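You operate a simulated robot arm through the tools that you are given. There is no shell and no other tool.

Carry out the task below with a simulated robot arm. There is one attempt and no reset: what you move stays moved.

Task
Wipe the dark smudge, soap the black mat and start the warmer at 50 degrees.
Fine: use the yellow sponge, smudge first, soap from the white dish; put the sponge back. A coat counts when it lies all over at full strength: go over it till it gets no stronger. What is to be rubbed or washed off counts as gone when no trace of it is left.

The check looks at the end state, three seconds after you hand in, the way a careful person would. Anything else that was tipped, shoved, dropped, spilled or broken makes it a failure.

Robot
A 7-joint arm with a fingered hand, fixed in place. Base frame: the origin is at the foot of the arm, x ahead of it, y to its left, z up; the work surface is at about z = 0.8. Units: m, degrees, N and s.
With the tool pointing down near the work surface it reaches from about 0.2 to 0.8 m from the base axis. Its first joint turns from -166.0 to 166.0 degrees. Payload 4.9 kg.
The tool frame sits at the grasp point between the pads (the TCP): z along the fingers, y along the line on which they close. The tips reach 0.032 m beyond it. The gripper opens to 0.192 m. The gripper's body begins 0.089 m behind the TCP. The gripper is a hand of 3 fingers: y runs from the thumb to the fingers, the wrist lies at [0, 0, -0.267] in the tool frame.
Orientation is that of the tool frame in the base frame, as a unit quaternion [x, y, z, w]. With the fingers straight down and closing along the base's y, the tool's x points along the base's -x, its y along +y and its z along -z.

Tools
- The arm moves only by the tool play_rows. Its argument "moves" is a list of rows, each a list of 2 entries, a list of its own where there are three numbers: the turn, a rotation vector about the base's x, y, z in units of 60 degrees (1.0 is 60 degrees), then the shift along the base's x, y, z in units of 100 mm (1.0 is 100 mm). In form: [[[ax, ay, az], [dx, dy, dz]], ...]. A call has 1 to 20 rows; each row is the pose to reach, as a shift and turn from the pose commanded when the call began. A call with a number of a shift or a turn outside -1 to 1 is refused whole. Each row takes 0.2 s and may step no farther than 0.05 m and 8.6 degrees from the row before; otherwise, the whole call is refused. A pose out of reach is approached as far as the arm can. The call stops where the force on the tool passes 90 N (or 10 N more than at its start, if that is more) or the arm is blocked; 0.2 s more then pass. In this call time passes only in rows, and 0.2 s behind the last. The reply holds the time, the measured pose of the TCP, the force on the tool along the base axes, the opening and the grip force, in the units named above and with some noise, with the torque about the TCP (base axes, N m) and any sound that the robot's microphone picked up, and new pictures: "views" is both (left out), scene, wrist or none.
- Cameras (640 x 400 px; columns grow to the right, rows downward): "scene" is fixed at [0.3991, 0.4986, 1.3907]; the picture's right is [-0.23, -0.97, 0.00], its down [-0.95, 0.23, -0.21] and it looks along [0.21, -0.05, -0.98] (base axes); focal length 214 px, centre (320, 200). "wrist" rides on the gripper at [0.08, -0.046, -0.113] in the tool frame; the picture's right is [0.50, 0.87, 0.00], its down [-0.67, 0.39, -0.63] and it looks along [-0.55, 0.32, 0.78] (tool axes); focal length 226 px, centre (320, 200). There is no depth. A picture from a camera that has moved, and an enlarged one, comes with that camera's place and axes in the base frame and with its lens.
- set_fingers(finger1, finger2, thumb_bend): sets how far each is bent, from 0 (flat) to 1 (curled in); at 0.3 the hand is open as for a grip, at 0.7 the pads meet at the TCP. One left out holds its place. A second passes; each finger stops where it meets its share of the squeeze, and holds until it gets a number again. It is the only way to open and close the hand. It gives what a move gives, with no picture; readings hold the bend of each and the force on the fingers (four entries, about 0 where the hand has none), thumb and palm.
- enlarge(camera, box): a new picture of the part [left, top, right, bottom] of that camera's present view, enlarged. No time passes.
- close_job(): hands the job in; it is judged then, once.

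Places have to be worked out from the pictures, the camera data and where the tool is seen. Open the gripper and draw the arm clear of the work before you hand the job in, unless the task says otherwise.

The tools are called as a command line: name --argument value ..., lists and objects as JSON in quotes. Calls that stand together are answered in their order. play_rows: Moves the arm, as the interface text tells. Its arguments: {"type":"object","properties":{"moves":{"type":"array","items":{"type":"array"}},"views":{"type":"string","enum":["both","scene","wrist","none"]}},"required":["moves"]} The other tools are called the same way: set_fingers (finger1, finger2, thumb_bend) moves the fingers one by one; enlarge (camera, box) takes an enlarged picture of a part of a camera's view; close_job () hands the job in.

At the start:

```text
t: 0.0
position: [0.4739, 0.0402, 1.1606]
orientation: [-0.001, 1.0, 0.0, -0.001]
force: [0.3, 0.2, -0.4]
wrist_torque: [-0.01, 0.0, 0.01]
finger_gap: 0.1921
finger_force: 0.0
shape: jaw
bend: [0.3, 0.3, 0.3]
finger forces: [0.0, 0.0, 0.0, 0.0, 0.0, 0.0]
```

scene: 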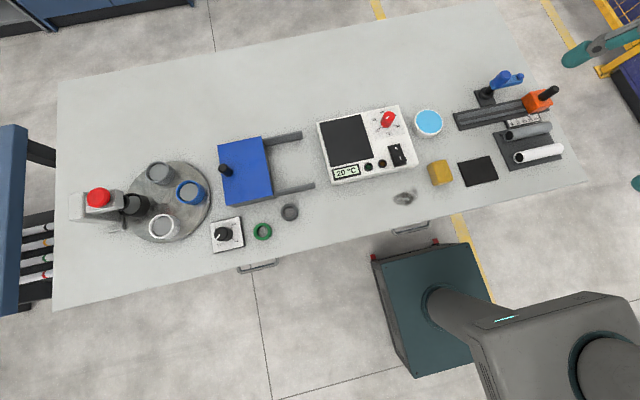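
wrist: 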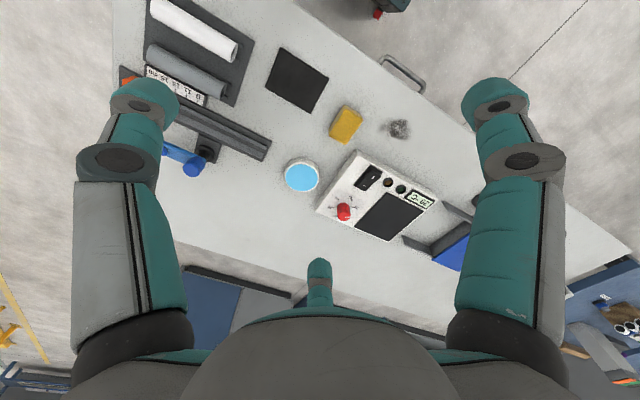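

I start by looking closer at the relevant regions: the warmer, the sponge, the smudge, the mat and the white dish.

enlarge --camera "scene" --box '[300, 90, 460, 190]'

enlarge --camera "scene" --box '[380, 100, 540, 220]'

enlarge --camera "wrist" --box '[240, 40, 460, 260]'

```text
4.00 times, centred on (380, 140) of scene
camera zoom: at [0.3991, 0.4986, 1.3907], right [-0.23, -0.97, 0.0], down [-0.95, 0.23, -0.21], along [0.21, -0.05, -0.98], focal length 858 px, centre (80, 440)
```

zoom: 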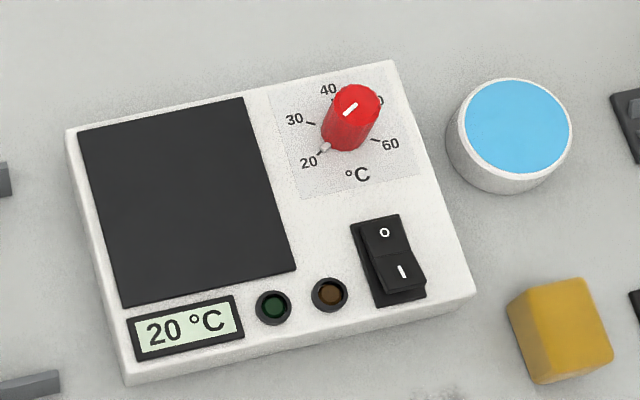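

```text
3.33 times, centred on (460, 160) of scene
camera zoom: at [0.3991, 0.4986, 1.3907], right [-0.23, -0.97, 0.0], down [-0.95, 0.23, -0.21], along [0.21, -0.05, -0.98], focal length 715 px, centre (-147, 333)
```

zoom: 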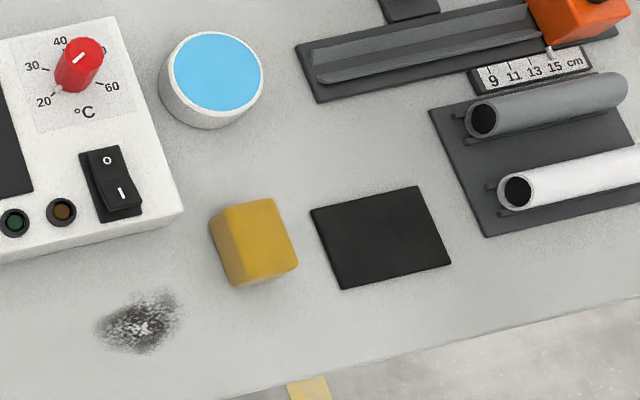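

```text
1.82 times, centred on (350, 150) of wrist
camera zoom: at [0.3952, -0.0075, 1.2742], right [-0.5, 0.87, 0.0], down [0.67, 0.39, 0.63], along [0.55, 0.32, -0.78], focal length 411 px, centre (266, 291)
```

zoom: 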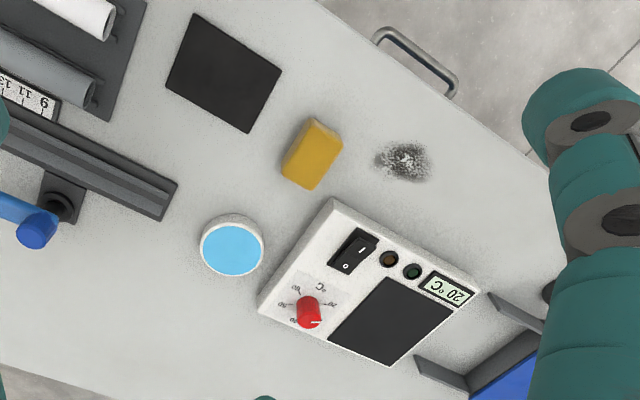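

The scene and wrist views agree on these positions: sponge near (0.517, 0.124), smudge near (0.474, 0.235), mat near (0.50, 0.00), dish near (0.67, 0.105), and knob near (0.69, 0.24). I'll move the hand lower to see them more closely.

play_rows --moves '[[[0, 0, 0], [-0.14, 0.11, -0.33]], [[0, 0, 0], [-0.28, 0.22, -0.66]], [[0, 0, 0], [-0.42, 0.34, -1.0]]]' --views "none"

play_rows --moves '[[[0, 0, 0], [0, 0, -0.4]], [[0, 0, 0], [0, 0, -0.8]], [[0, 0, 0], [0, 0, -1.0]]]' --views "both"

```text
t: 0.8
position: [0.4346, 0.0732, 1.0604]
orientation: [0.0, 1.0, 0.0, 0.0]
force: [0.5, 1.0, -0.7]
wrist_torque: [-0.01, -0.01, 0.0]
finger_gap: 0.1921
finger_force: 0.2
shape: jaw
bend: [0.3, 0.3, 0.3]
finger forces: [0.1, 0.0, 0.0, 0.0, 0.0, 0.0]
```

```text
t: 1.6
position: [0.4356, 0.0704, 0.9616]
orientation: [-0.001, 1.0, -0.001, 0.0]
force: [0.4, -0.2, 0.4]
wrist_torque: [-0.04, 0.02, 0.01]
finger_gap: 0.1919
finger_force: 0.0
shape: jaw
bend: [0.3, 0.3, 0.3]
finger forces: [0.0, 0.1, 0.0, 0.1, 0.1, 0.1]
camera wrist: at [0.3559, 0.0234, 1.0749], right [-0.5, 0.87, 0.0], down [0.67, 0.39, 0.63], along [0.55, 0.32, -0.78], focal length 226 px, centre (320, 200)
```

scene: 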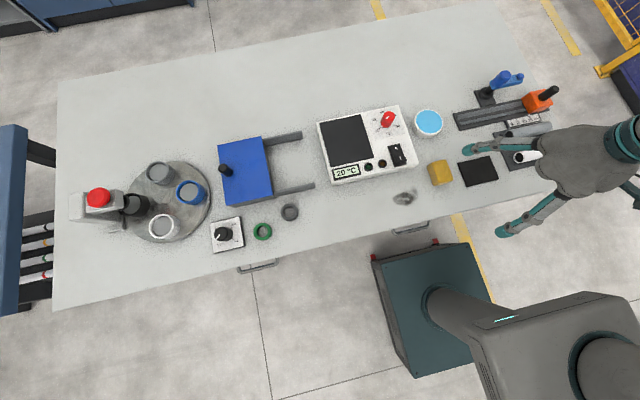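
wrist: 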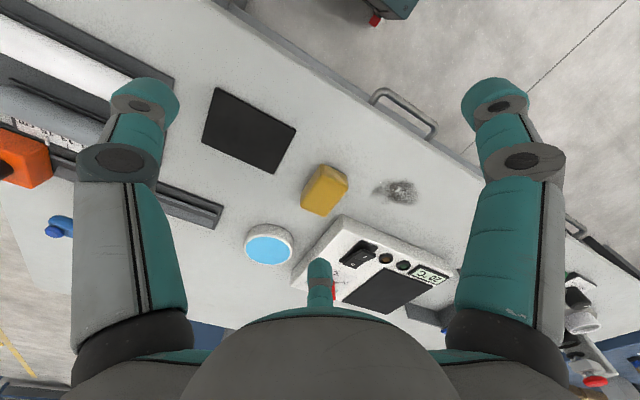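

The hand is a three-finger type with fingers 120° apart. I enlarge the sponge and surroundings to measure it.

enlarge --camera "wrist" --box '[270, 130, 430, 230]'

enlarge --camera "scene" --box '[380, 135, 476, 215]'

enlarge --camera "wrist" --box '[190, 80, 310, 280]'

```text
4.00 times, centred on (350, 180) of wrist
camera zoom: at [0.3559, 0.0234, 1.0749], right [-0.5, 0.87, 0.0], down [0.67, 0.39, 0.63], along [0.55, 0.32, -0.78], focal length 904 px, centre (200, 280)
```

zoom: 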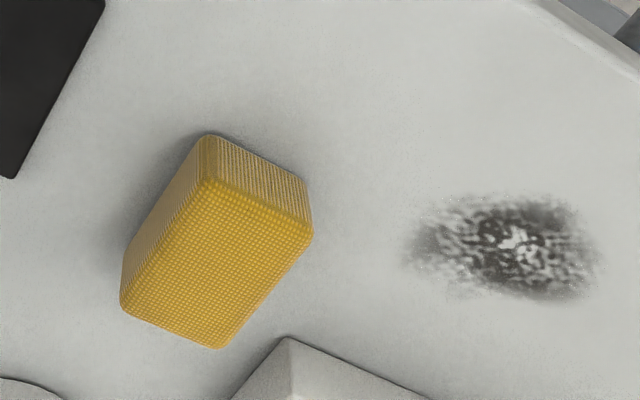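

```text
5.00 times, centred on (428, 175) of scene
camera zoom: at [0.3991, 0.4986, 1.3907], right [-0.23, -0.97, 0.0], down [-0.95, 0.23, -0.21], along [0.21, -0.05, -0.98], focal length 1072 px, centre (-220, 325)
```

zoom: 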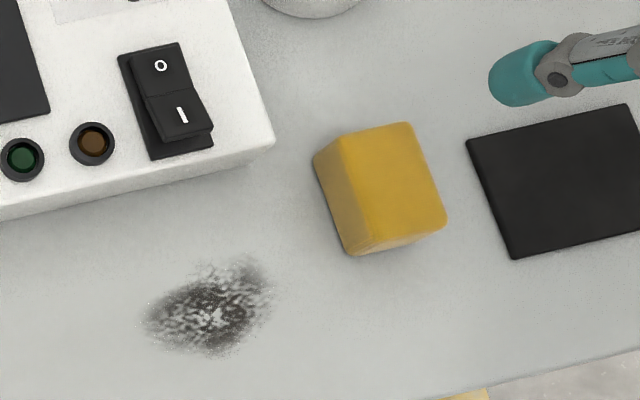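

```text
2.00 times, centred on (250, 180) of wrist
camera zoom: at [0.3559, 0.0234, 1.0749], right [-0.5, 0.87, 0.0], down [0.67, 0.39, 0.63], along [0.55, 0.32, -0.78], focal length 452 px, centre (460, 240)
```

zoom: 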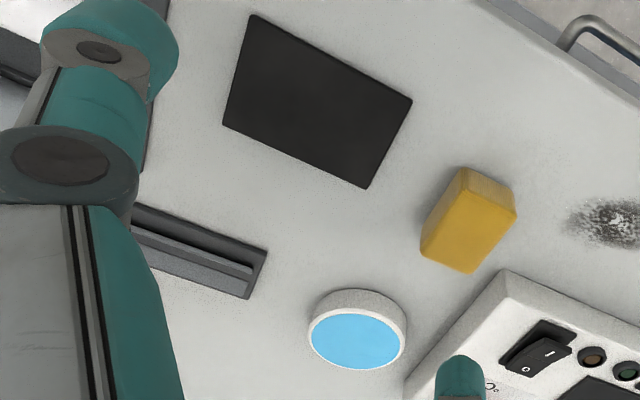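

From the two views I measure the sponge as about 0.065 (x) × 0.042 (y) × 0.032 m, centred at (0.521, 0.123). The warmer's near corner is at (0.558, 0.166). I turn the hand +90° so the thumb comes to the far end of the sponge and the fingers to its long sides, which keeps them clear of the warmer, and move over the sponge.

play_rows --moves '[[[0, 0, 0.142], [0.08, 0.05, 0]], [[0, 0, 0.284], [0.16, 0.1, 0]], [[0, 0, 0.426], [0.24, 0.15, 0]], [[0, 0, 0.568], [0.32, 0.2, 0]], [[0, 0, 0.71], [0.4, 0.25, 0]], [[0, 0, 0.852], [0.48, 0.3, 0]], [[0, 0, 0.99], [0.56, 0.35, 0]]]' --views "none"

play_rows --moves '[[[0, 0, 0.142], [0.08, 0.04, 0]], [[0, 0, 0.284], [0.16, 0.08, 0]], [[0, 0, 0.426], [0.24, 0.12, 0]], [[0, 0, 0.51], [0.31, 0.15, 0]]]' --views "both"

```text
t: 3.2
position: [0.4883, 0.1086, 0.9602]
orientation: [-0.496, 0.868, 0.001, 0.0]
force: [-0.3, -0.4, 0.1]
wrist_torque: [-0.06, 0.0, -0.02]
finger_gap: 0.1921
finger_force: 0.1
shape: jaw
bend: [0.3, 0.3, 0.3]
finger forces: [0.0, 0.1, 0.0, 0.0, 0.1, 0.1]
```

```text
t: 4.2
position: [0.5201, 0.1245, 0.9608]
orientation: [0.708, -0.706, 0.0, 0.0]
force: [0.1, -0.5, 0.1]
wrist_torque: [-0.01, 0.01, 0.03]
finger_gap: 0.1917
finger_force: 0.0
shape: jaw
bend: [0.3, 0.3, 0.3]
finger forces: [0.0, 0.0, 0.2, 0.0, 0.1, 0.0]
camera wrist: at [0.5666, 0.043, 1.0752], right [-0.87, -0.5, 0.0], down [-0.39, 0.67, 0.63], along [-0.32, 0.55, -0.78], focal length 226 px, centre (320, 200)
```

scene: 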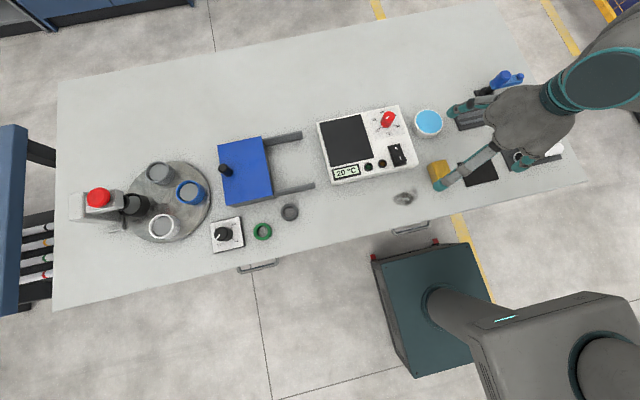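
wrist: 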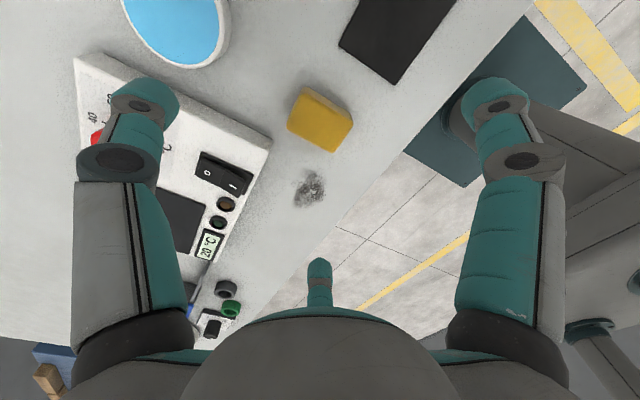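

The rotation worked. I check the sponge's position again with this view before preparing the fingers.

enlarge --camera "wrist" --box '[240, 60, 400, 220]'

set_fingers --finger1 0.5 --finger2 0.5 --thumb_bend 0.5

enlarge --camera "wrist" --box '[0, 0, 640, 400]'

enlarge --camera "scene" --box '[400, 70, 592, 220]'

```text
2.50 times, centred on (320, 140) of wrist
camera zoom: at [0.5666, 0.043, 1.0752], right [-0.87, -0.5, 0.0], down [-0.39, 0.67, 0.63], along [-0.32, 0.55, -0.78], focal length 565 px, centre (320, 350)
```

zoom: 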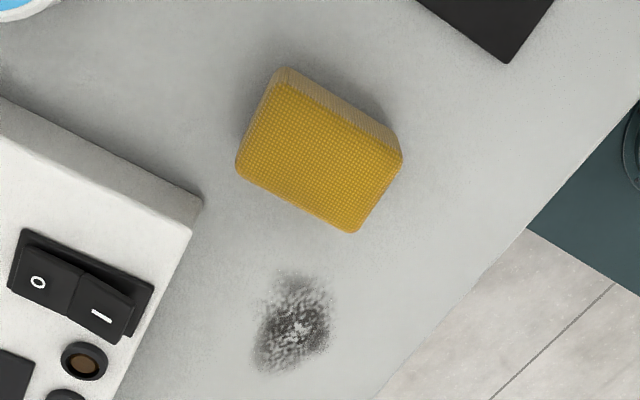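

```text
t: 5.2
position: [0.5195, 0.1246, 0.9611]
orientation: [-0.707, 0.707, 0.0, -0.001]
force: [0.1, 0.2, 0.4]
wrist_torque: [0.0, -0.01, 0.03]
finger_gap: 0.0848
finger_force: 0.1
shape: fingers
bend: [0.5, 0.5, 0.5]
finger forces: [0.1, 0.0, 0.0, 0.0, 0.0, 0.0]
```

```text
1.00 times, centred on (320, 200) of wrist (not enlarged: the box is as wide or as high as the picture)
camera zoom: at [0.5664, 0.0428, 1.0751], right [-0.87, -0.5, 0.0], down [-0.39, 0.67, 0.63], along [-0.32, 0.55, -0.78], focal length 226 px, centre (320, 200)
```

zoom: 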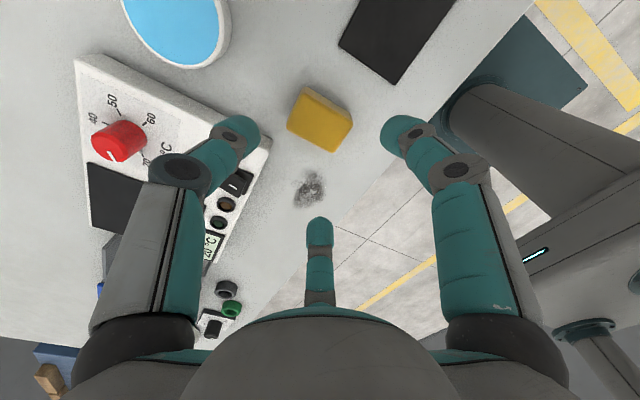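

```text
2.67 times, centred on (496, 145) of scene
camera zoom: at [0.3991, 0.4986, 1.3907], right [-0.23, -0.97, 0.0], down [-0.95, 0.23, -0.21], along [0.21, -0.05, -0.98], focal length 572 px, centre (-149, 347)
```

zoom: 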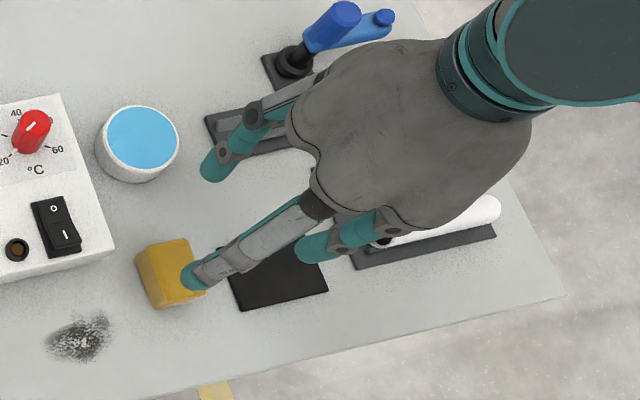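

The sponge centre measures (0.520, 0.1235), which lies right under the TCP. The fingers at bend 0.5 leave a gap of 0.085, enough clearance, so I descend.

play_rows --moves '[[[0, 0, 0], [0, -0.01, -0.3]], [[0, 0, 0], [0, -0.01, -0.6]], [[0, 0, 0], [0, -0.01, -0.85]]]' --views "both"

```text
t: 6.0
position: [0.52, 0.1234, 0.8755]
orientation: [-0.707, 0.707, -0.001, 0.0]
force: [0.0, -0.7, 0.8]
wrist_torque: [-0.04, 0.02, -0.03]
finger_gap: 0.085
finger_force: 0.1
shape: fingers
bend: [0.5, 0.5, 0.5]
finger forces: [0.0, 0.0, 0.0, 0.1, 0.1, 0.0]
camera wrist: at [0.5658, 0.0424, 0.9902], right [-0.87, -0.5, 0.0], down [-0.39, 0.67, 0.63], along [-0.31, 0.55, -0.78], focal length 226 px, centre (320, 200)
```

scene: 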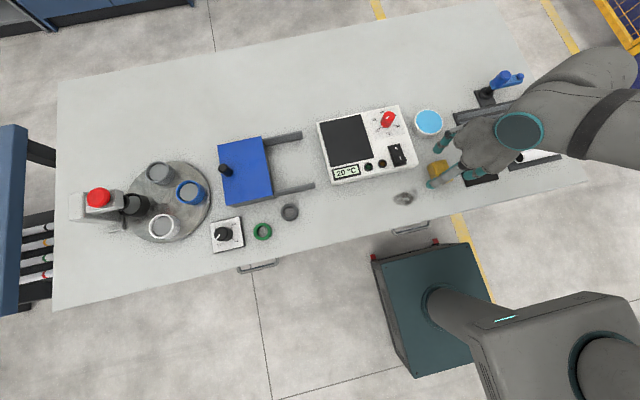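
wrist: 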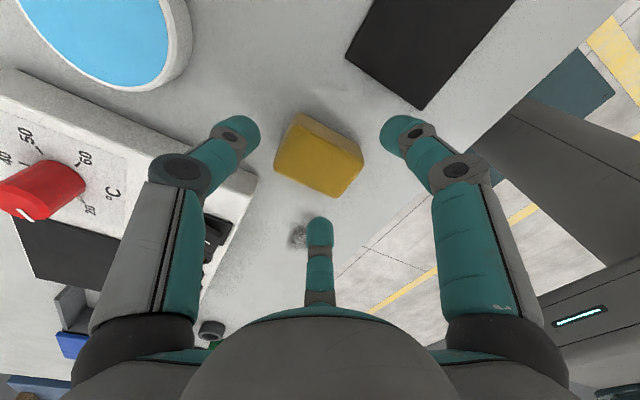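

Everything is aligned. I descend to z≈0.846 so the tips end up about 12 mm above the table.

play_rows --moves '[[[0, 0, 0], [0, 0, -0.15]], [[0, 0, 0], [0, 0, -0.29]]]' --views "both"

enlarge --camera "wrist" --box '[190, 80, 450, 240]'

enlarge --camera "scene" --box '[390, 120, 500, 200]'

```text
t: 6.6
position: [0.519, 0.1227, 0.8465]
orientation: [0.707, -0.707, -0.001, 0.0]
force: [0.0, -0.2, 0.0]
wrist_torque: [0.04, 0.04, 0.0]
finger_gap: 0.0848
finger_force: 0.1
shape: fingers
bend: [0.5, 0.5, 0.5]
finger forces: [0.1, 0.0, 0.0, 0.0, 0.0, 0.0]
camera wrist: at [0.5649, 0.0427, 0.9604], right [-0.87, -0.5, 0.0], down [-0.39, 0.67, 0.63], along [-0.32, 0.55, -0.78], focal length 226 px, centre (320, 200)
```

scene: 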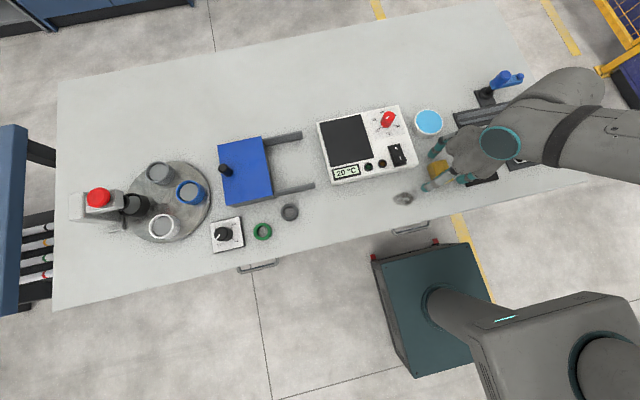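
wrist: 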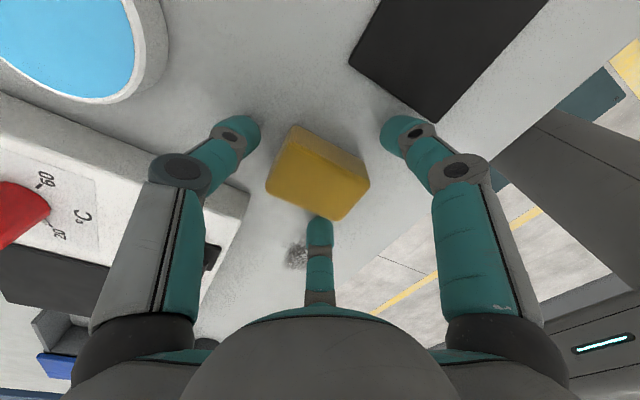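

```text
2.46 times, centred on (320, 160) of wrist
camera zoom: at [0.5649, 0.0427, 0.9604], right [-0.87, -0.5, 0.0], down [-0.39, 0.67, 0.63], along [-0.32, 0.55, -0.78], focal length 556 px, centre (320, 298)
```

zoom: 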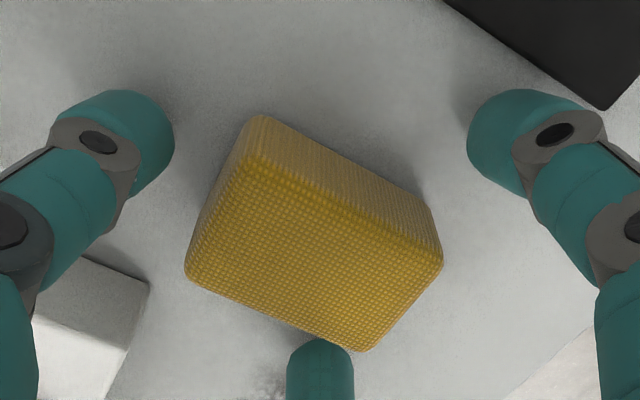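

```text
5.00 times, centred on (445, 160) of scene
camera zoom: at [0.3991, 0.4986, 1.3907], right [-0.23, -0.97, 0.0], down [-0.95, 0.23, -0.21], along [0.21, -0.05, -0.98], focal length 1072 px, centre (-305, 400)
```

zoom: 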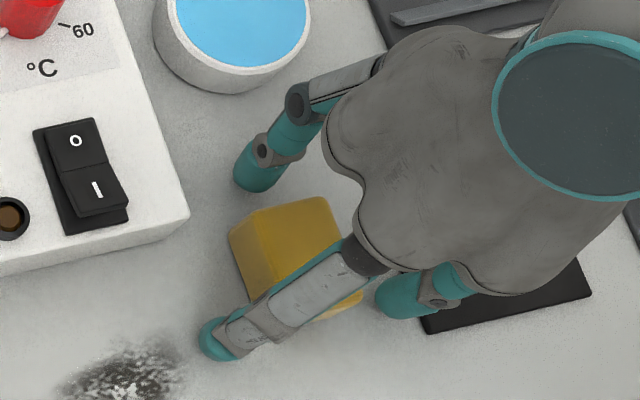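

The sponge sits centred between the three tips and the right finger is clear of the mat. I close the fingers on it.

set_fingers --finger1 0.6 --finger2 0.6 --thumb_bend 0.6

enlarge --camera "wrist" --box '[190, 80, 450, 240]'

enlarge --camera "scene" --box '[390, 120, 500, 200]'

```text
t: 7.6
position: [0.5174, 0.1232, 0.8474]
orientation: [-0.707, 0.707, 0.0, -0.001]
force: [-0.8, 0.3, 0.8]
wrist_torque: [0.0, 0.0, -0.01]
finger_gap: 0.0457
finger_force: 1.8
shape: fingers
bend: [0.59, 0.59, 0.6]
finger forces: [1.3, 1.2, 0.0, 0.0, 0.9, 0.1]
```

```text
2.46 times, centred on (320, 160) of wrist
camera zoom: at [0.5648, 0.0426, 0.9605], right [-0.87, -0.5, 0.0], down [-0.39, 0.67, 0.63], along [-0.32, 0.55, -0.78], focal length 556 px, centre (320, 298)
```

zoom: 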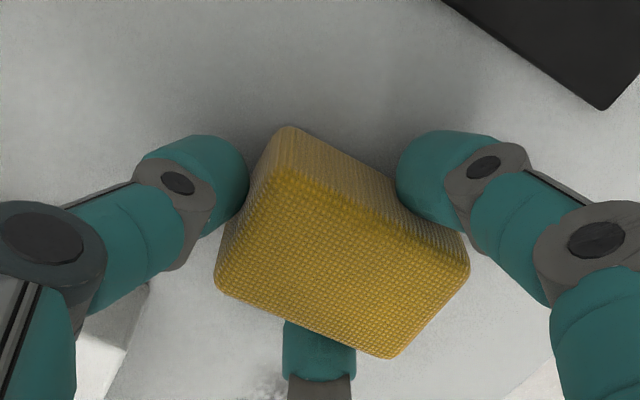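

```text
5.00 times, centred on (445, 160) of scene
camera zoom: at [0.3991, 0.4986, 1.3907], right [-0.23, -0.97, 0.0], down [-0.95, 0.23, -0.21], along [0.21, -0.05, -0.98], focal length 1072 px, centre (-305, 400)
```

zoom: 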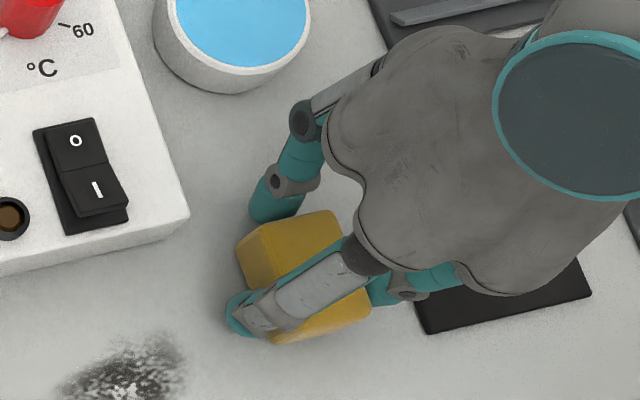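

Contact is light (about 1 N each) and the sponge has centred itself between the fingers. I squeeze a little more for a firm hold.

set_fingers --finger1 0.66 --finger2 0.66 --thumb_bend 0.64

enlarge --camera "wrist" --box '[190, 80, 450, 240]'

```text
t: 8.6
position: [0.5185, 0.1242, 0.8465]
orientation: [-0.707, 0.707, 0.0, 0.0]
force: [0.6, 0.2, 0.8]
wrist_torque: [0.01, 0.01, -0.01]
finger_gap: 0.0405
finger_force: 9.9
shape: fingers
bend: [0.6, 0.6, 0.62]
finger forces: [6.9, 6.9, 0.1, 0.0, 6.3, 0.0]
```

```text
2.46 times, centred on (320, 160) of wrist
camera zoom: at [0.5648, 0.0426, 0.9605], right [-0.87, -0.5, 0.0], down [-0.39, 0.67, 0.63], along [-0.32, 0.55, -0.78], focal length 556 px, centre (320, 298)
```

zoom: 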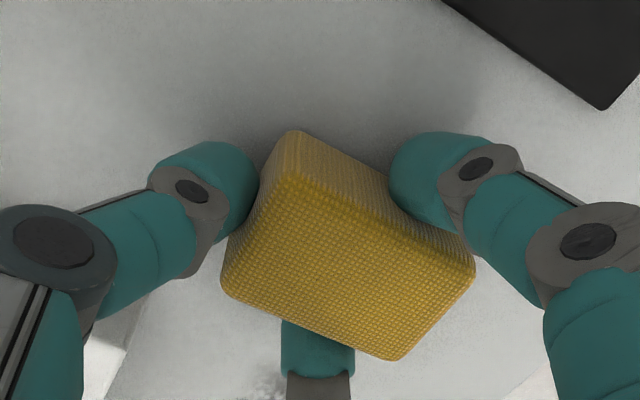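

The hold is about 7 N per finger. I lift 40 mm and check that the sponge comes along.

play_rows --moves '[[[0, 0, 0], [0, 0, 0.15]], [[0, 0, 0], [0, 0, 0.4]]]' --views "both"

enlarge --camera "wrist" --box '[190, 80, 450, 240]'

enlarge --camera "scene" --box '[390, 120, 500, 220]'

```text
t: 9.2
position: [0.517, 0.1227, 0.8853]
orientation: [0.707, -0.707, 0.0, 0.001]
force: [-0.9, 0.0, -0.5]
wrist_torque: [0.02, 0.01, -0.03]
finger_gap: 0.0405
finger_force: 9.6
shape: fingers
bend: [0.6, 0.6, 0.62]
finger forces: [6.8, 6.9, 0.0, 0.0, 6.3, 0.0]
camera wrist: at [0.5638, 0.0421, 0.9991], right [-0.87, -0.5, 0.0], down [-0.39, 0.67, 0.63], along [-0.32, 0.55, -0.78], focal length 226 px, centre (320, 200)
```

scene: 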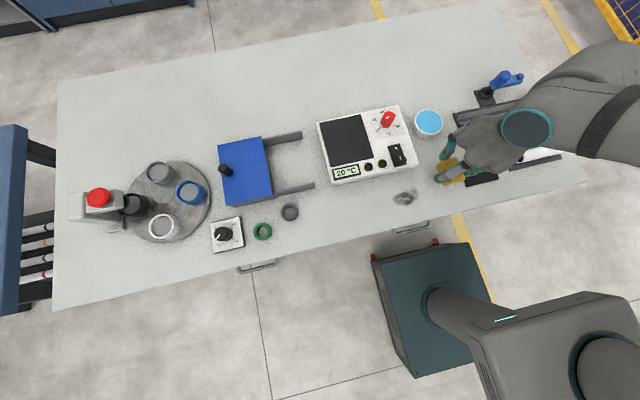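
wrist: 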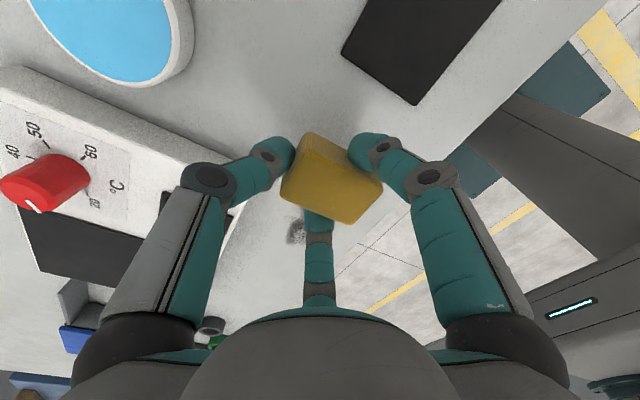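

```text
2.46 times, centred on (320, 160) of wrist
camera zoom: at [0.5638, 0.0421, 0.9991], right [-0.87, -0.5, 0.0], down [-0.39, 0.67, 0.63], along [-0.32, 0.55, -0.78], focal length 556 px, centre (320, 298)
```

zoom: 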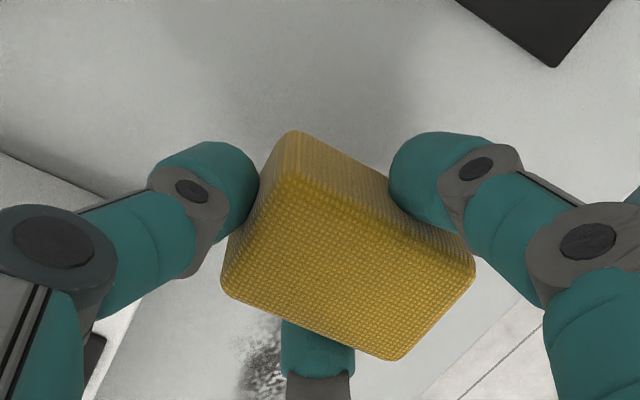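

```text
4.00 times, centred on (445, 170) of scene
camera zoom: at [0.3991, 0.4986, 1.3907], right [-0.23, -0.97, 0.0], down [-0.95, 0.23, -0.21], along [0.21, -0.05, -0.98], focal length 858 px, centre (-180, 320)
```

zoom: 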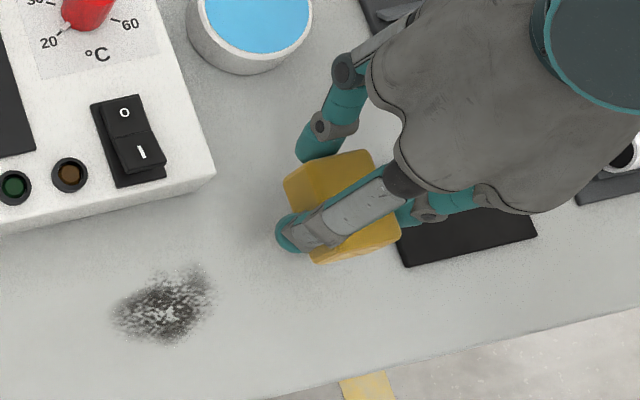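

The sponge is held firmly, its centre about 11 mm to −x of the TCP. I carry it to just right of the smudge and lower it until it touches the table, watching the force.

play_rows --moves '[[[0, 0, 0], [-0.2, 0.25, 0]], [[0, 0, 0], [-0.36, 0.5, 0]], [[0, 0, 0], [-0.36, 0.5, -0.2]], [[0, 0, 0], [-0.36, 0.5, -0.36]], [[0, 0, 0], [-0.36, 0.5, -0.4]], [[0, 0, 0], [-0.36, 0.5, -0.41]]]' --views "both"

```text
t: 10.6
position: [0.4838, 0.1734, 0.8457]
orientation: [0.708, -0.707, 0.0, -0.001]
force: [-1.2, -2.2, 6.8]
wrist_torque: [-0.13, 0.12, 0.01]
finger_gap: 0.0402
finger_force: 10.7
shape: fingers
bend: [0.6, 0.6, 0.61]
finger forces: [8.5, 7.0, 0.1, 0.0, 6.0, 0.1]
camera wrist: at [0.5299, 0.0917, 0.9596], right [-0.87, -0.5, 0.0], down [-0.39, 0.67, 0.63], along [-0.31, 0.55, -0.78], focal length 226 px, centre (320, 200)
```

scene: 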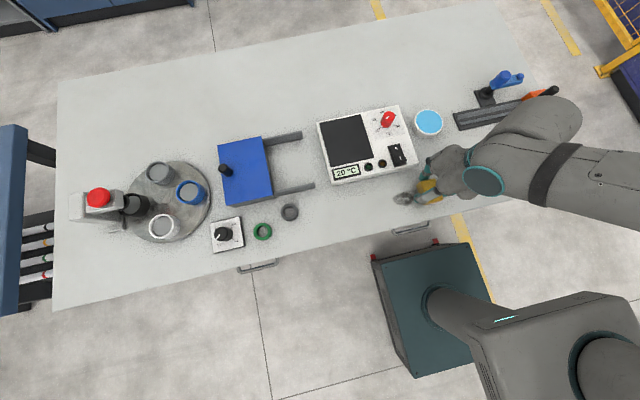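
wrist: 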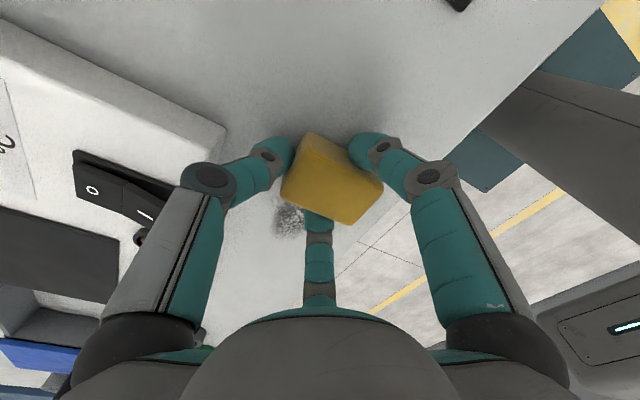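

Contact is made with a gentle 7 N. I now sweep across the smudge along +y, and back with a slight +x offset.

play_rows --moves '[[[0, 0, 0], [0, 0.2, 0]], [[0, 0, 0], [0, 0.4, 0]], [[0, 0, 0], [0, 0.6, 0]], [[0, 0, 0], [0, 0.8, 0]], [[0, 0, 0], [0, 1.0, 0]], [[0, 0, 0], [0.12, 1.0, 0]], [[0, 0, 0], [0.12, 0.8, 0]], [[0, 0, 0], [0.12, 0.6, 0]], [[0, 0, 0], [0.12, 0.4, 0]], [[0, 0, 0], [0.12, 0.2, 0]], [[0, 0, 0], [0.12, 0.0, 0]]]' --views "both"

enlarge --camera "scene" --box '[370, 140, 460, 220]'

enlarge --camera "wrist" --box '[190, 100, 450, 260]'

```text
t: 13.0
position: [0.4971, 0.1741, 0.8451]
orientation: [0.707, -0.707, 0.0, -0.001]
force: [0.0, 4.3, 10.0]
wrist_torque: [0.17, 0.02, -0.05]
finger_gap: 0.0401
finger_force: 12.1
shape: fingers
bend: [0.6, 0.6, 0.61]
finger forces: [6.5, 9.7, 0.0, 0.0, 7.2, 0.1]
camera wrist: at [0.5427, 0.0927, 0.9593], right [-0.87, -0.5, 0.0], down [-0.39, 0.67, 0.63], along [-0.31, 0.55, -0.78], focal length 226 px, centre (320, 200)
```

scene: 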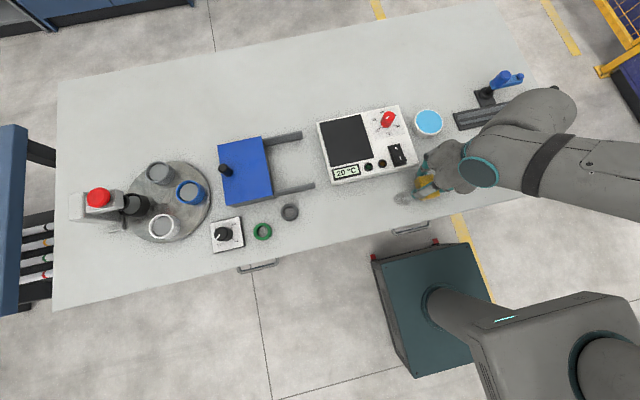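
wrist: 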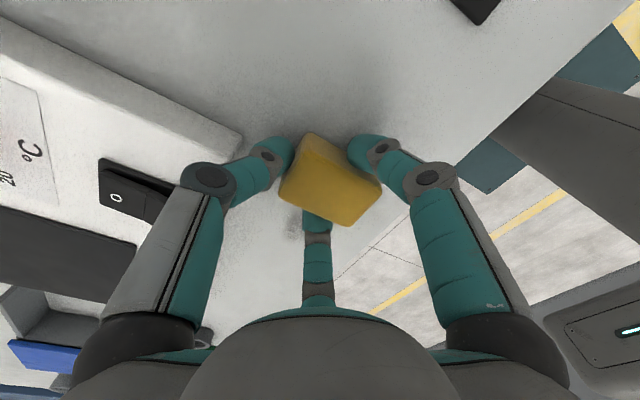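

```text
5.00 times, centred on (415, 180) of scene
camera zoom: at [0.3991, 0.4986, 1.3907], right [-0.23, -0.97, 0.0], down [-0.95, 0.23, -0.21], along [0.21, -0.05, -0.98], focal length 1072 px, centre (-155, 300)
```

zoom: 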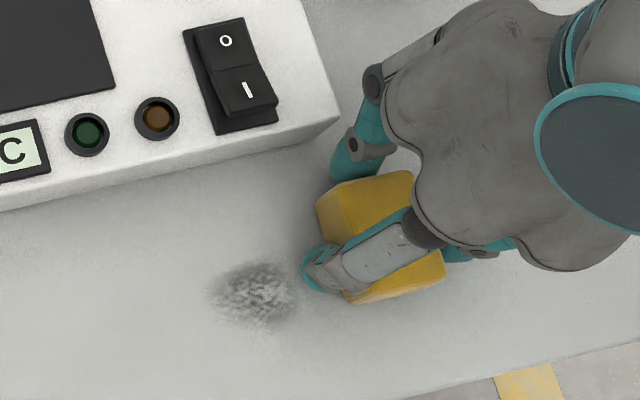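

```text
2.46 times, centred on (320, 180) of wrist
camera zoom: at [0.5427, 0.0927, 0.9593], right [-0.87, -0.5, 0.0], down [-0.39, 0.67, 0.63], along [-0.31, 0.55, -0.78], focal length 556 px, centre (320, 249)
```

zoom: 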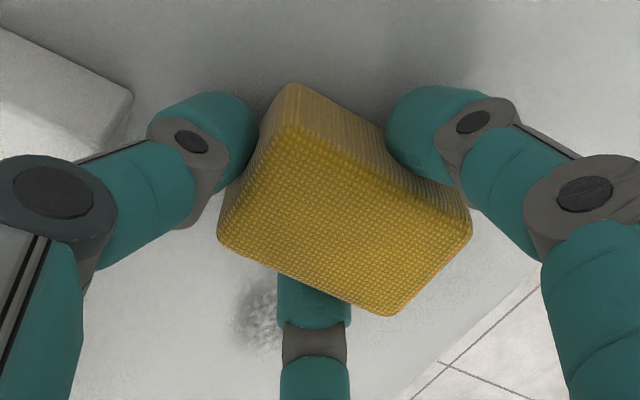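

The smudge is fading, and the hold is stable. I continue with several zigzag passes.

play_rows --moves '[[[0, 0, 0], [0, 0.25, 0]], [[0, 0, 0], [0, 0.5, 0]], [[0, 0, 0], [0, 0.75, 0]], [[0, 0, 0], [0, 1.0, 0]], [[0, 0, 0], [-0.08, 1.0, 0]], [[0, 0, 0], [-0.08, 0.75, 0]], [[0, 0, 0], [-0.08, 0.5, 0]], [[0, 0, 0], [-0.08, 0.25, 0]], [[0, 0, 0], [-0.16, 0.2, 0]], [[0, 0, 0], [-0.16, 0.45, 0]], [[0, 0, 0], [-0.16, 0.7, 0]], [[0, 0, 0], [-0.16, 1.0, 0]], [[0, 0, 0], [-0.22, 1.0, 0]], [[0, 0, 0], [-0.22, 0.75, 0]], [[0, 0, 0], [-0.22, 0.5, 0]], [[0, 0, 0], [-0.22, 0.25, 0]], [[0, 0, 0], [-0.1, 0.0, 0]]]' --views "both"

enlarge --camera "scene" --box '[370, 140, 460, 220]'

```text
t: 16.6
position: [0.4863, 0.1692, 0.8446]
orientation: [0.707, -0.707, 0.0, 0.0]
force: [-1.3, 3.8, 10.3]
wrist_torque: [0.2, 0.13, 0.01]
finger_gap: 0.0396
finger_force: 11.8
shape: fingers
bend: [0.61, 0.6, 0.62]
finger forces: [6.8, 9.7, 0.1, 0.0, 5.7, 0.1]
camera wrist: at [0.5325, 0.0888, 0.9587], right [-0.87, -0.5, 0.0], down [-0.39, 0.67, 0.63], along [-0.32, 0.55, -0.78], focal length 226 px, centre (320, 200)
```

scene: 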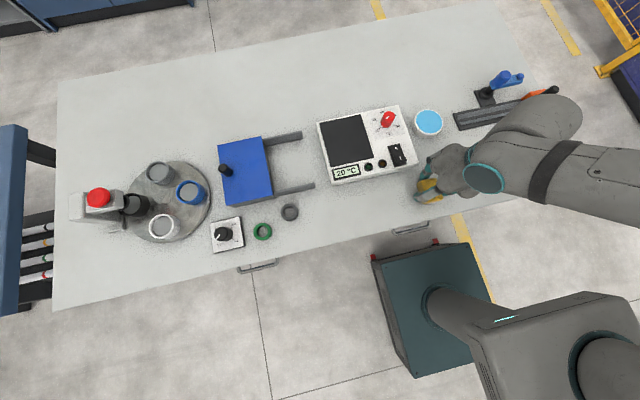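
wrist: 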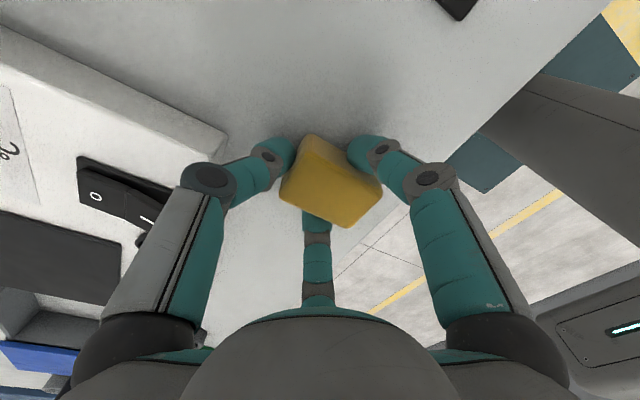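

```text
5.00 times, centred on (415, 180) of scene
camera zoom: at [0.3991, 0.4986, 1.3907], right [-0.23, -0.97, 0.0], down [-0.95, 0.23, -0.21], along [0.21, -0.05, -0.98], focal length 1072 px, centre (-155, 300)
```

zoom: 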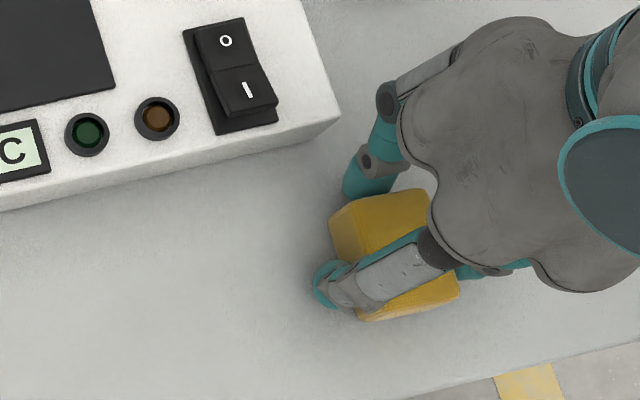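

The smudge seems gone where I can see. I do one more full set of passes for certainty, ending with a lift to inspect.

play_rows --moves '[[[0, 0, 0], [0.1, 0.0, 0]], [[0, 0, 0], [0.12, 0.25, 0]], [[0, 0, 0], [0.12, 0.5, 0]], [[0, 0, 0], [0.12, 0.75, 0]], [[0, 0, 0], [0.12, 1.0, 0]], [[0, 0, 0], [-0.06, 1.0, 0]], [[0, 0, 0], [-0.06, 0.75, 0]], [[0, 0, 0], [-0.06, 0.5, 0]], [[0, 0, 0], [-0.06, 0.25, 0]], [[0, 0, 0], [-0.06, 0.0, 0]], [[0, 0, 0], [0.03, 0.0, 0]], [[0, 0, 0], [0.03, 0.25, 0]], [[0, 0, 0], [0.03, 0.5, 0]], [[0, 0, 0], [0.03, 0.75, 0]], [[0, 0, 0], [0.03, 1.0, 0]], [[0, 0, 0], [0.03, 0.75, 0]], [[0, 0, 0], [0.03, 0.5, 0]], [[0, 0, 0], [0.03, 0.25, 0]], [[0, 0, 0], [0.03, 0.0, 0]], [[0, 0, 0], [0.03, -0.1, 0]]]' --views "none"

play_rows --moves '[[[0, 0, 0], [0, 0, 0.2]], [[0, 0, 0], [0, -0.3, 0.5]], [[0, 0, 0], [0, -0.6, 0.8]], [[0, 0, 0], [0, -0.9, 0.9]]]' --views "both"

enlarge --camera "scene" --box '[350, 140, 470, 240]'

enlarge --camera "wrist" --box '[190, 100, 450, 260]'

```text
t: 20.8
position: [0.4917, 0.1625, 0.8439]
orientation: [-0.707, 0.707, -0.001, 0.001]
force: [-0.2, 2.8, 6.0]
wrist_torque: [0.09, 0.01, -0.02]
finger_gap: 0.0383
finger_force: 10.4
shape: fingers
bend: [0.6, 0.6, 0.62]
finger forces: [6.7, 8.7, 0.1, 0.0, 5.8, 0.1]
```

```text
t: 21.8
position: [0.4888, 0.073, 0.9361]
orientation: [-0.707, 0.708, 0.0, -0.001]
force: [0.6, -0.2, -0.9]
wrist_torque: [0.01, -0.04, 0.04]
finger_gap: 0.0384
finger_force: 9.5
shape: fingers
bend: [0.6, 0.6, 0.62]
finger forces: [7.3, 7.3, 0.0, 0.1, 5.1, 0.0]
camera wrist: at [0.535, -0.008, 1.0497], right [-0.87, -0.5, 0.0], down [-0.39, 0.67, 0.63], along [-0.32, 0.55, -0.78], focal length 226 px, centre (320, 200)
```

scene: 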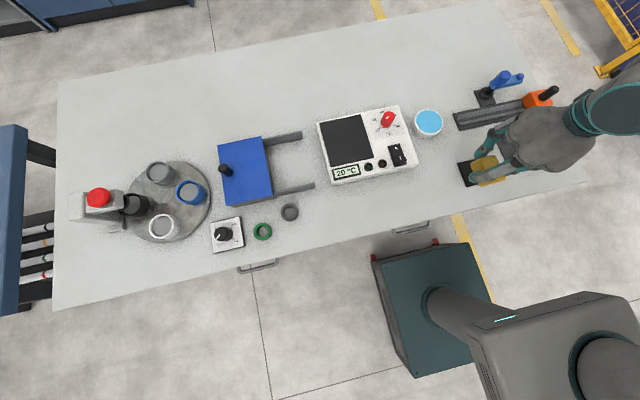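
wrist: 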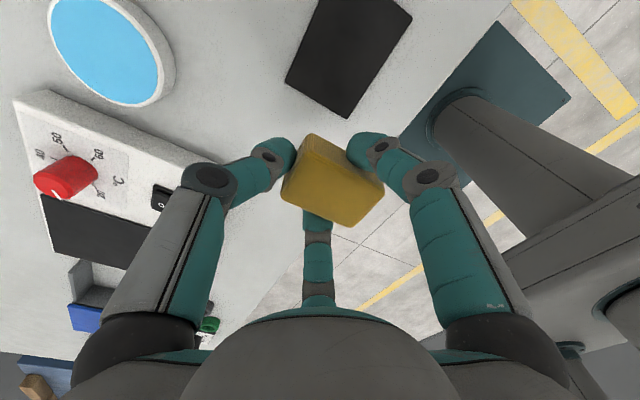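

```text
4.00 times, centred on (410, 190) of scene
camera zoom: at [0.3991, 0.4986, 1.3907], right [-0.23, -0.97, 0.0], down [-0.95, 0.23, -0.21], along [0.21, -0.05, -0.98], focal length 858 px, centre (-40, 240)
```

zoom: 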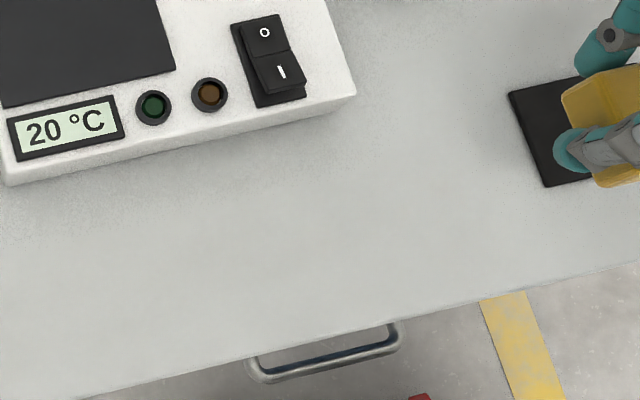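

```text
2.46 times, centred on (320, 180) of wrist
camera zoom: at [0.535, -0.008, 1.0497], right [-0.87, -0.5, 0.0], down [-0.39, 0.67, 0.63], along [-0.32, 0.55, -0.78], focal length 556 px, centre (320, 249)
```

zoom: 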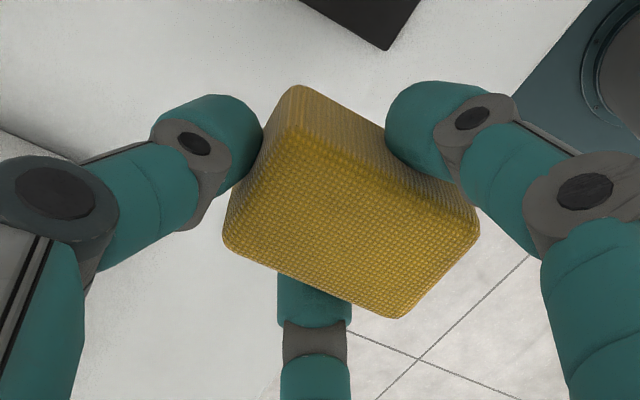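

The smudge looks gone. I zoom in hard on that spot to check for any faint trace.

enlarge --camera "scene" --box '[380, 180, 428, 215]'

enlarge --camera "wrist" --box '[40, 0, 200, 140]'

```text
11.43 times, centred on (404, 198) of scene
camera zoom: at [0.3991, 0.4986, 1.3907], right [-0.23, -0.97, 0.0], down [-0.95, 0.23, -0.21], along [0.21, -0.05, -0.98], focal length 2451 px, centre (-640, 229)
```

zoom: 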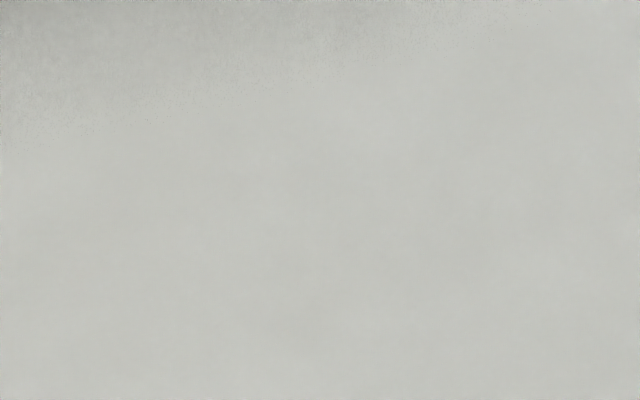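

```text
2.86 times, centred on (120, 70) of wrist
camera zoom: at [0.535, -0.008, 1.0497], right [-0.87, -0.5, 0.0], down [-0.39, 0.67, 0.63], along [-0.32, 0.55, -0.78], focal length 646 px, centre (891, 571)
```

zoom: 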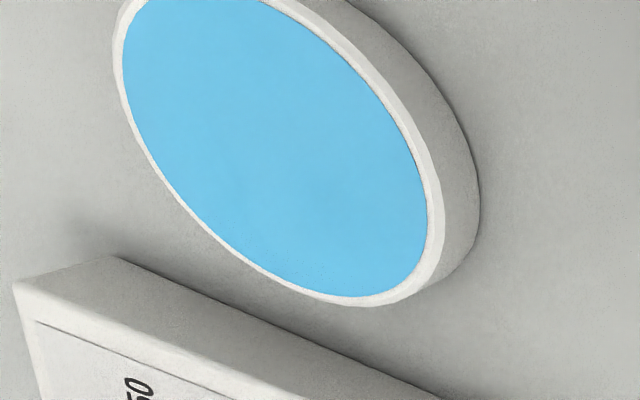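

The spot is clean. Next I carry the sponge over the white dish, whose centre I put at (0.674, 0.103) with the soap surface at z≈0.825, staying well above everything.

play_rows --moves '[[[0, 0, 0], [0.33, 0.1, 0]], [[0, 0, 0], [0.66, 0.2, 0]], [[0, 0, 0], [0.98, 0.29, 0]]]' --views "none"

play_rows --moves '[[[0, 0, 0], [0.33, 0, 0]], [[0, 0, 0], [0.66, 0, 0]], [[0, 0, 0], [0.99, 0, 0]], [[0, 0, 0], [0.99, 0, -0.2]], [[0, 0, 0], [0.99, 0, -0.35]]]' --views "both"

enlarge --camera "wrist" --box '[190, 80, 450, 240]'

enlarge --camera "scene" --box '[380, 80, 490, 160]'

```text
t: 22.6
position: [0.5884, 0.0986, 0.9378]
orientation: [-0.707, 0.707, 0.0, 0.0]
force: [-0.1, 0.5, 0.1]
wrist_torque: [-0.02, 0.01, 0.02]
finger_gap: 0.0389
finger_force: 10.1
shape: fingers
bend: [0.6, 0.6, 0.62]
finger forces: [7.3, 7.4, 0.0, 0.1, 5.2, 0.0]
```

```text
t: 23.8
position: [0.6874, 0.1012, 0.9001]
orientation: [0.707, -0.707, 0.0, 0.0]
force: [0.8, 0.3, 0.3]
wrist_torque: [-0.01, 0.0, 0.01]
finger_gap: 0.0389
finger_force: 10.0
shape: fingers
bend: [0.6, 0.6, 0.62]
finger forces: [7.1, 7.3, 0.0, 0.1, 5.2, 0.0]
camera wrist: at [0.7328, 0.02, 1.0136], right [-0.87, -0.5, 0.0], down [-0.39, 0.67, 0.63], along [-0.32, 0.55, -0.78], focal length 226 px, centre (320, 200)
```

scene: 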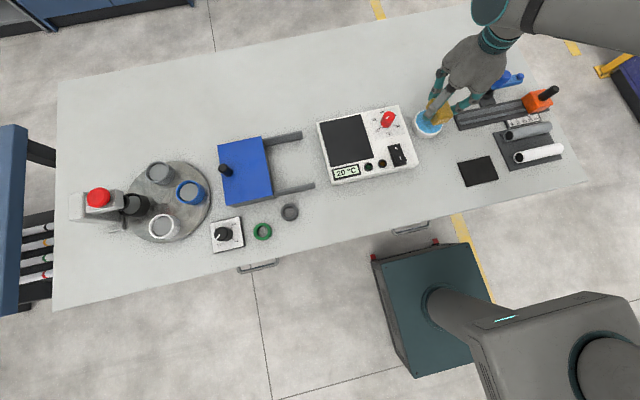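
wrist: 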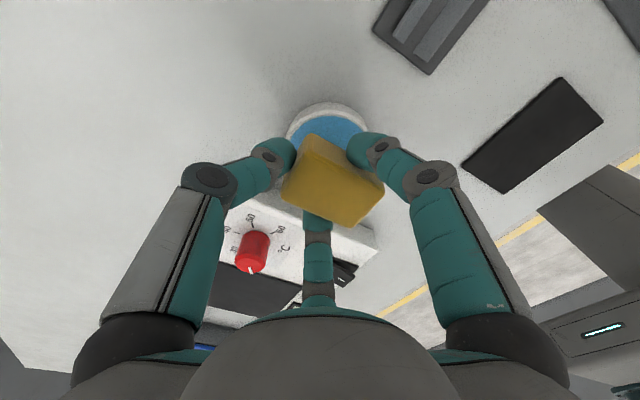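

```text
2.46 times, centred on (320, 160) of wrist
camera zoom: at [0.7328, 0.02, 1.0136], right [-0.87, -0.5, 0.0], down [-0.39, 0.67, 0.63], along [-0.32, 0.55, -0.78], focal length 556 px, centre (320, 298)
```

zoom: 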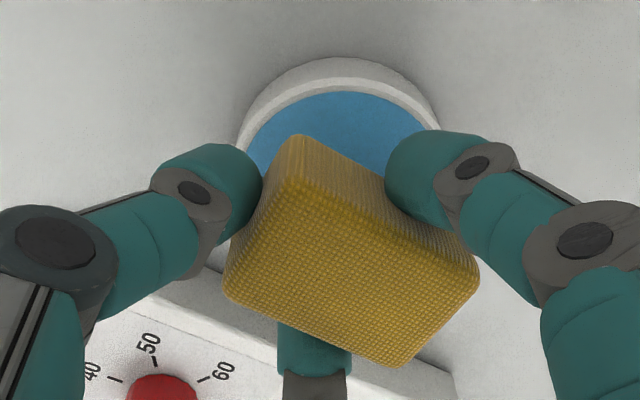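

```text
5.00 times, centred on (435, 120) of scene
camera zoom: at [0.3991, 0.4986, 1.3907], right [-0.23, -0.97, 0.0], down [-0.95, 0.23, -0.21], along [0.21, -0.05, -0.98], focal length 1072 px, centre (-255, 600)
```

zoom: 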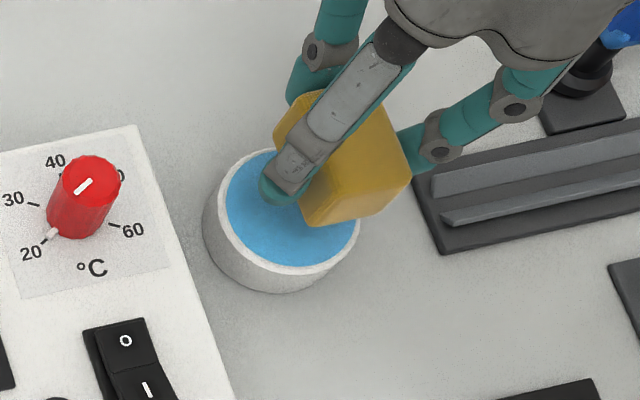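

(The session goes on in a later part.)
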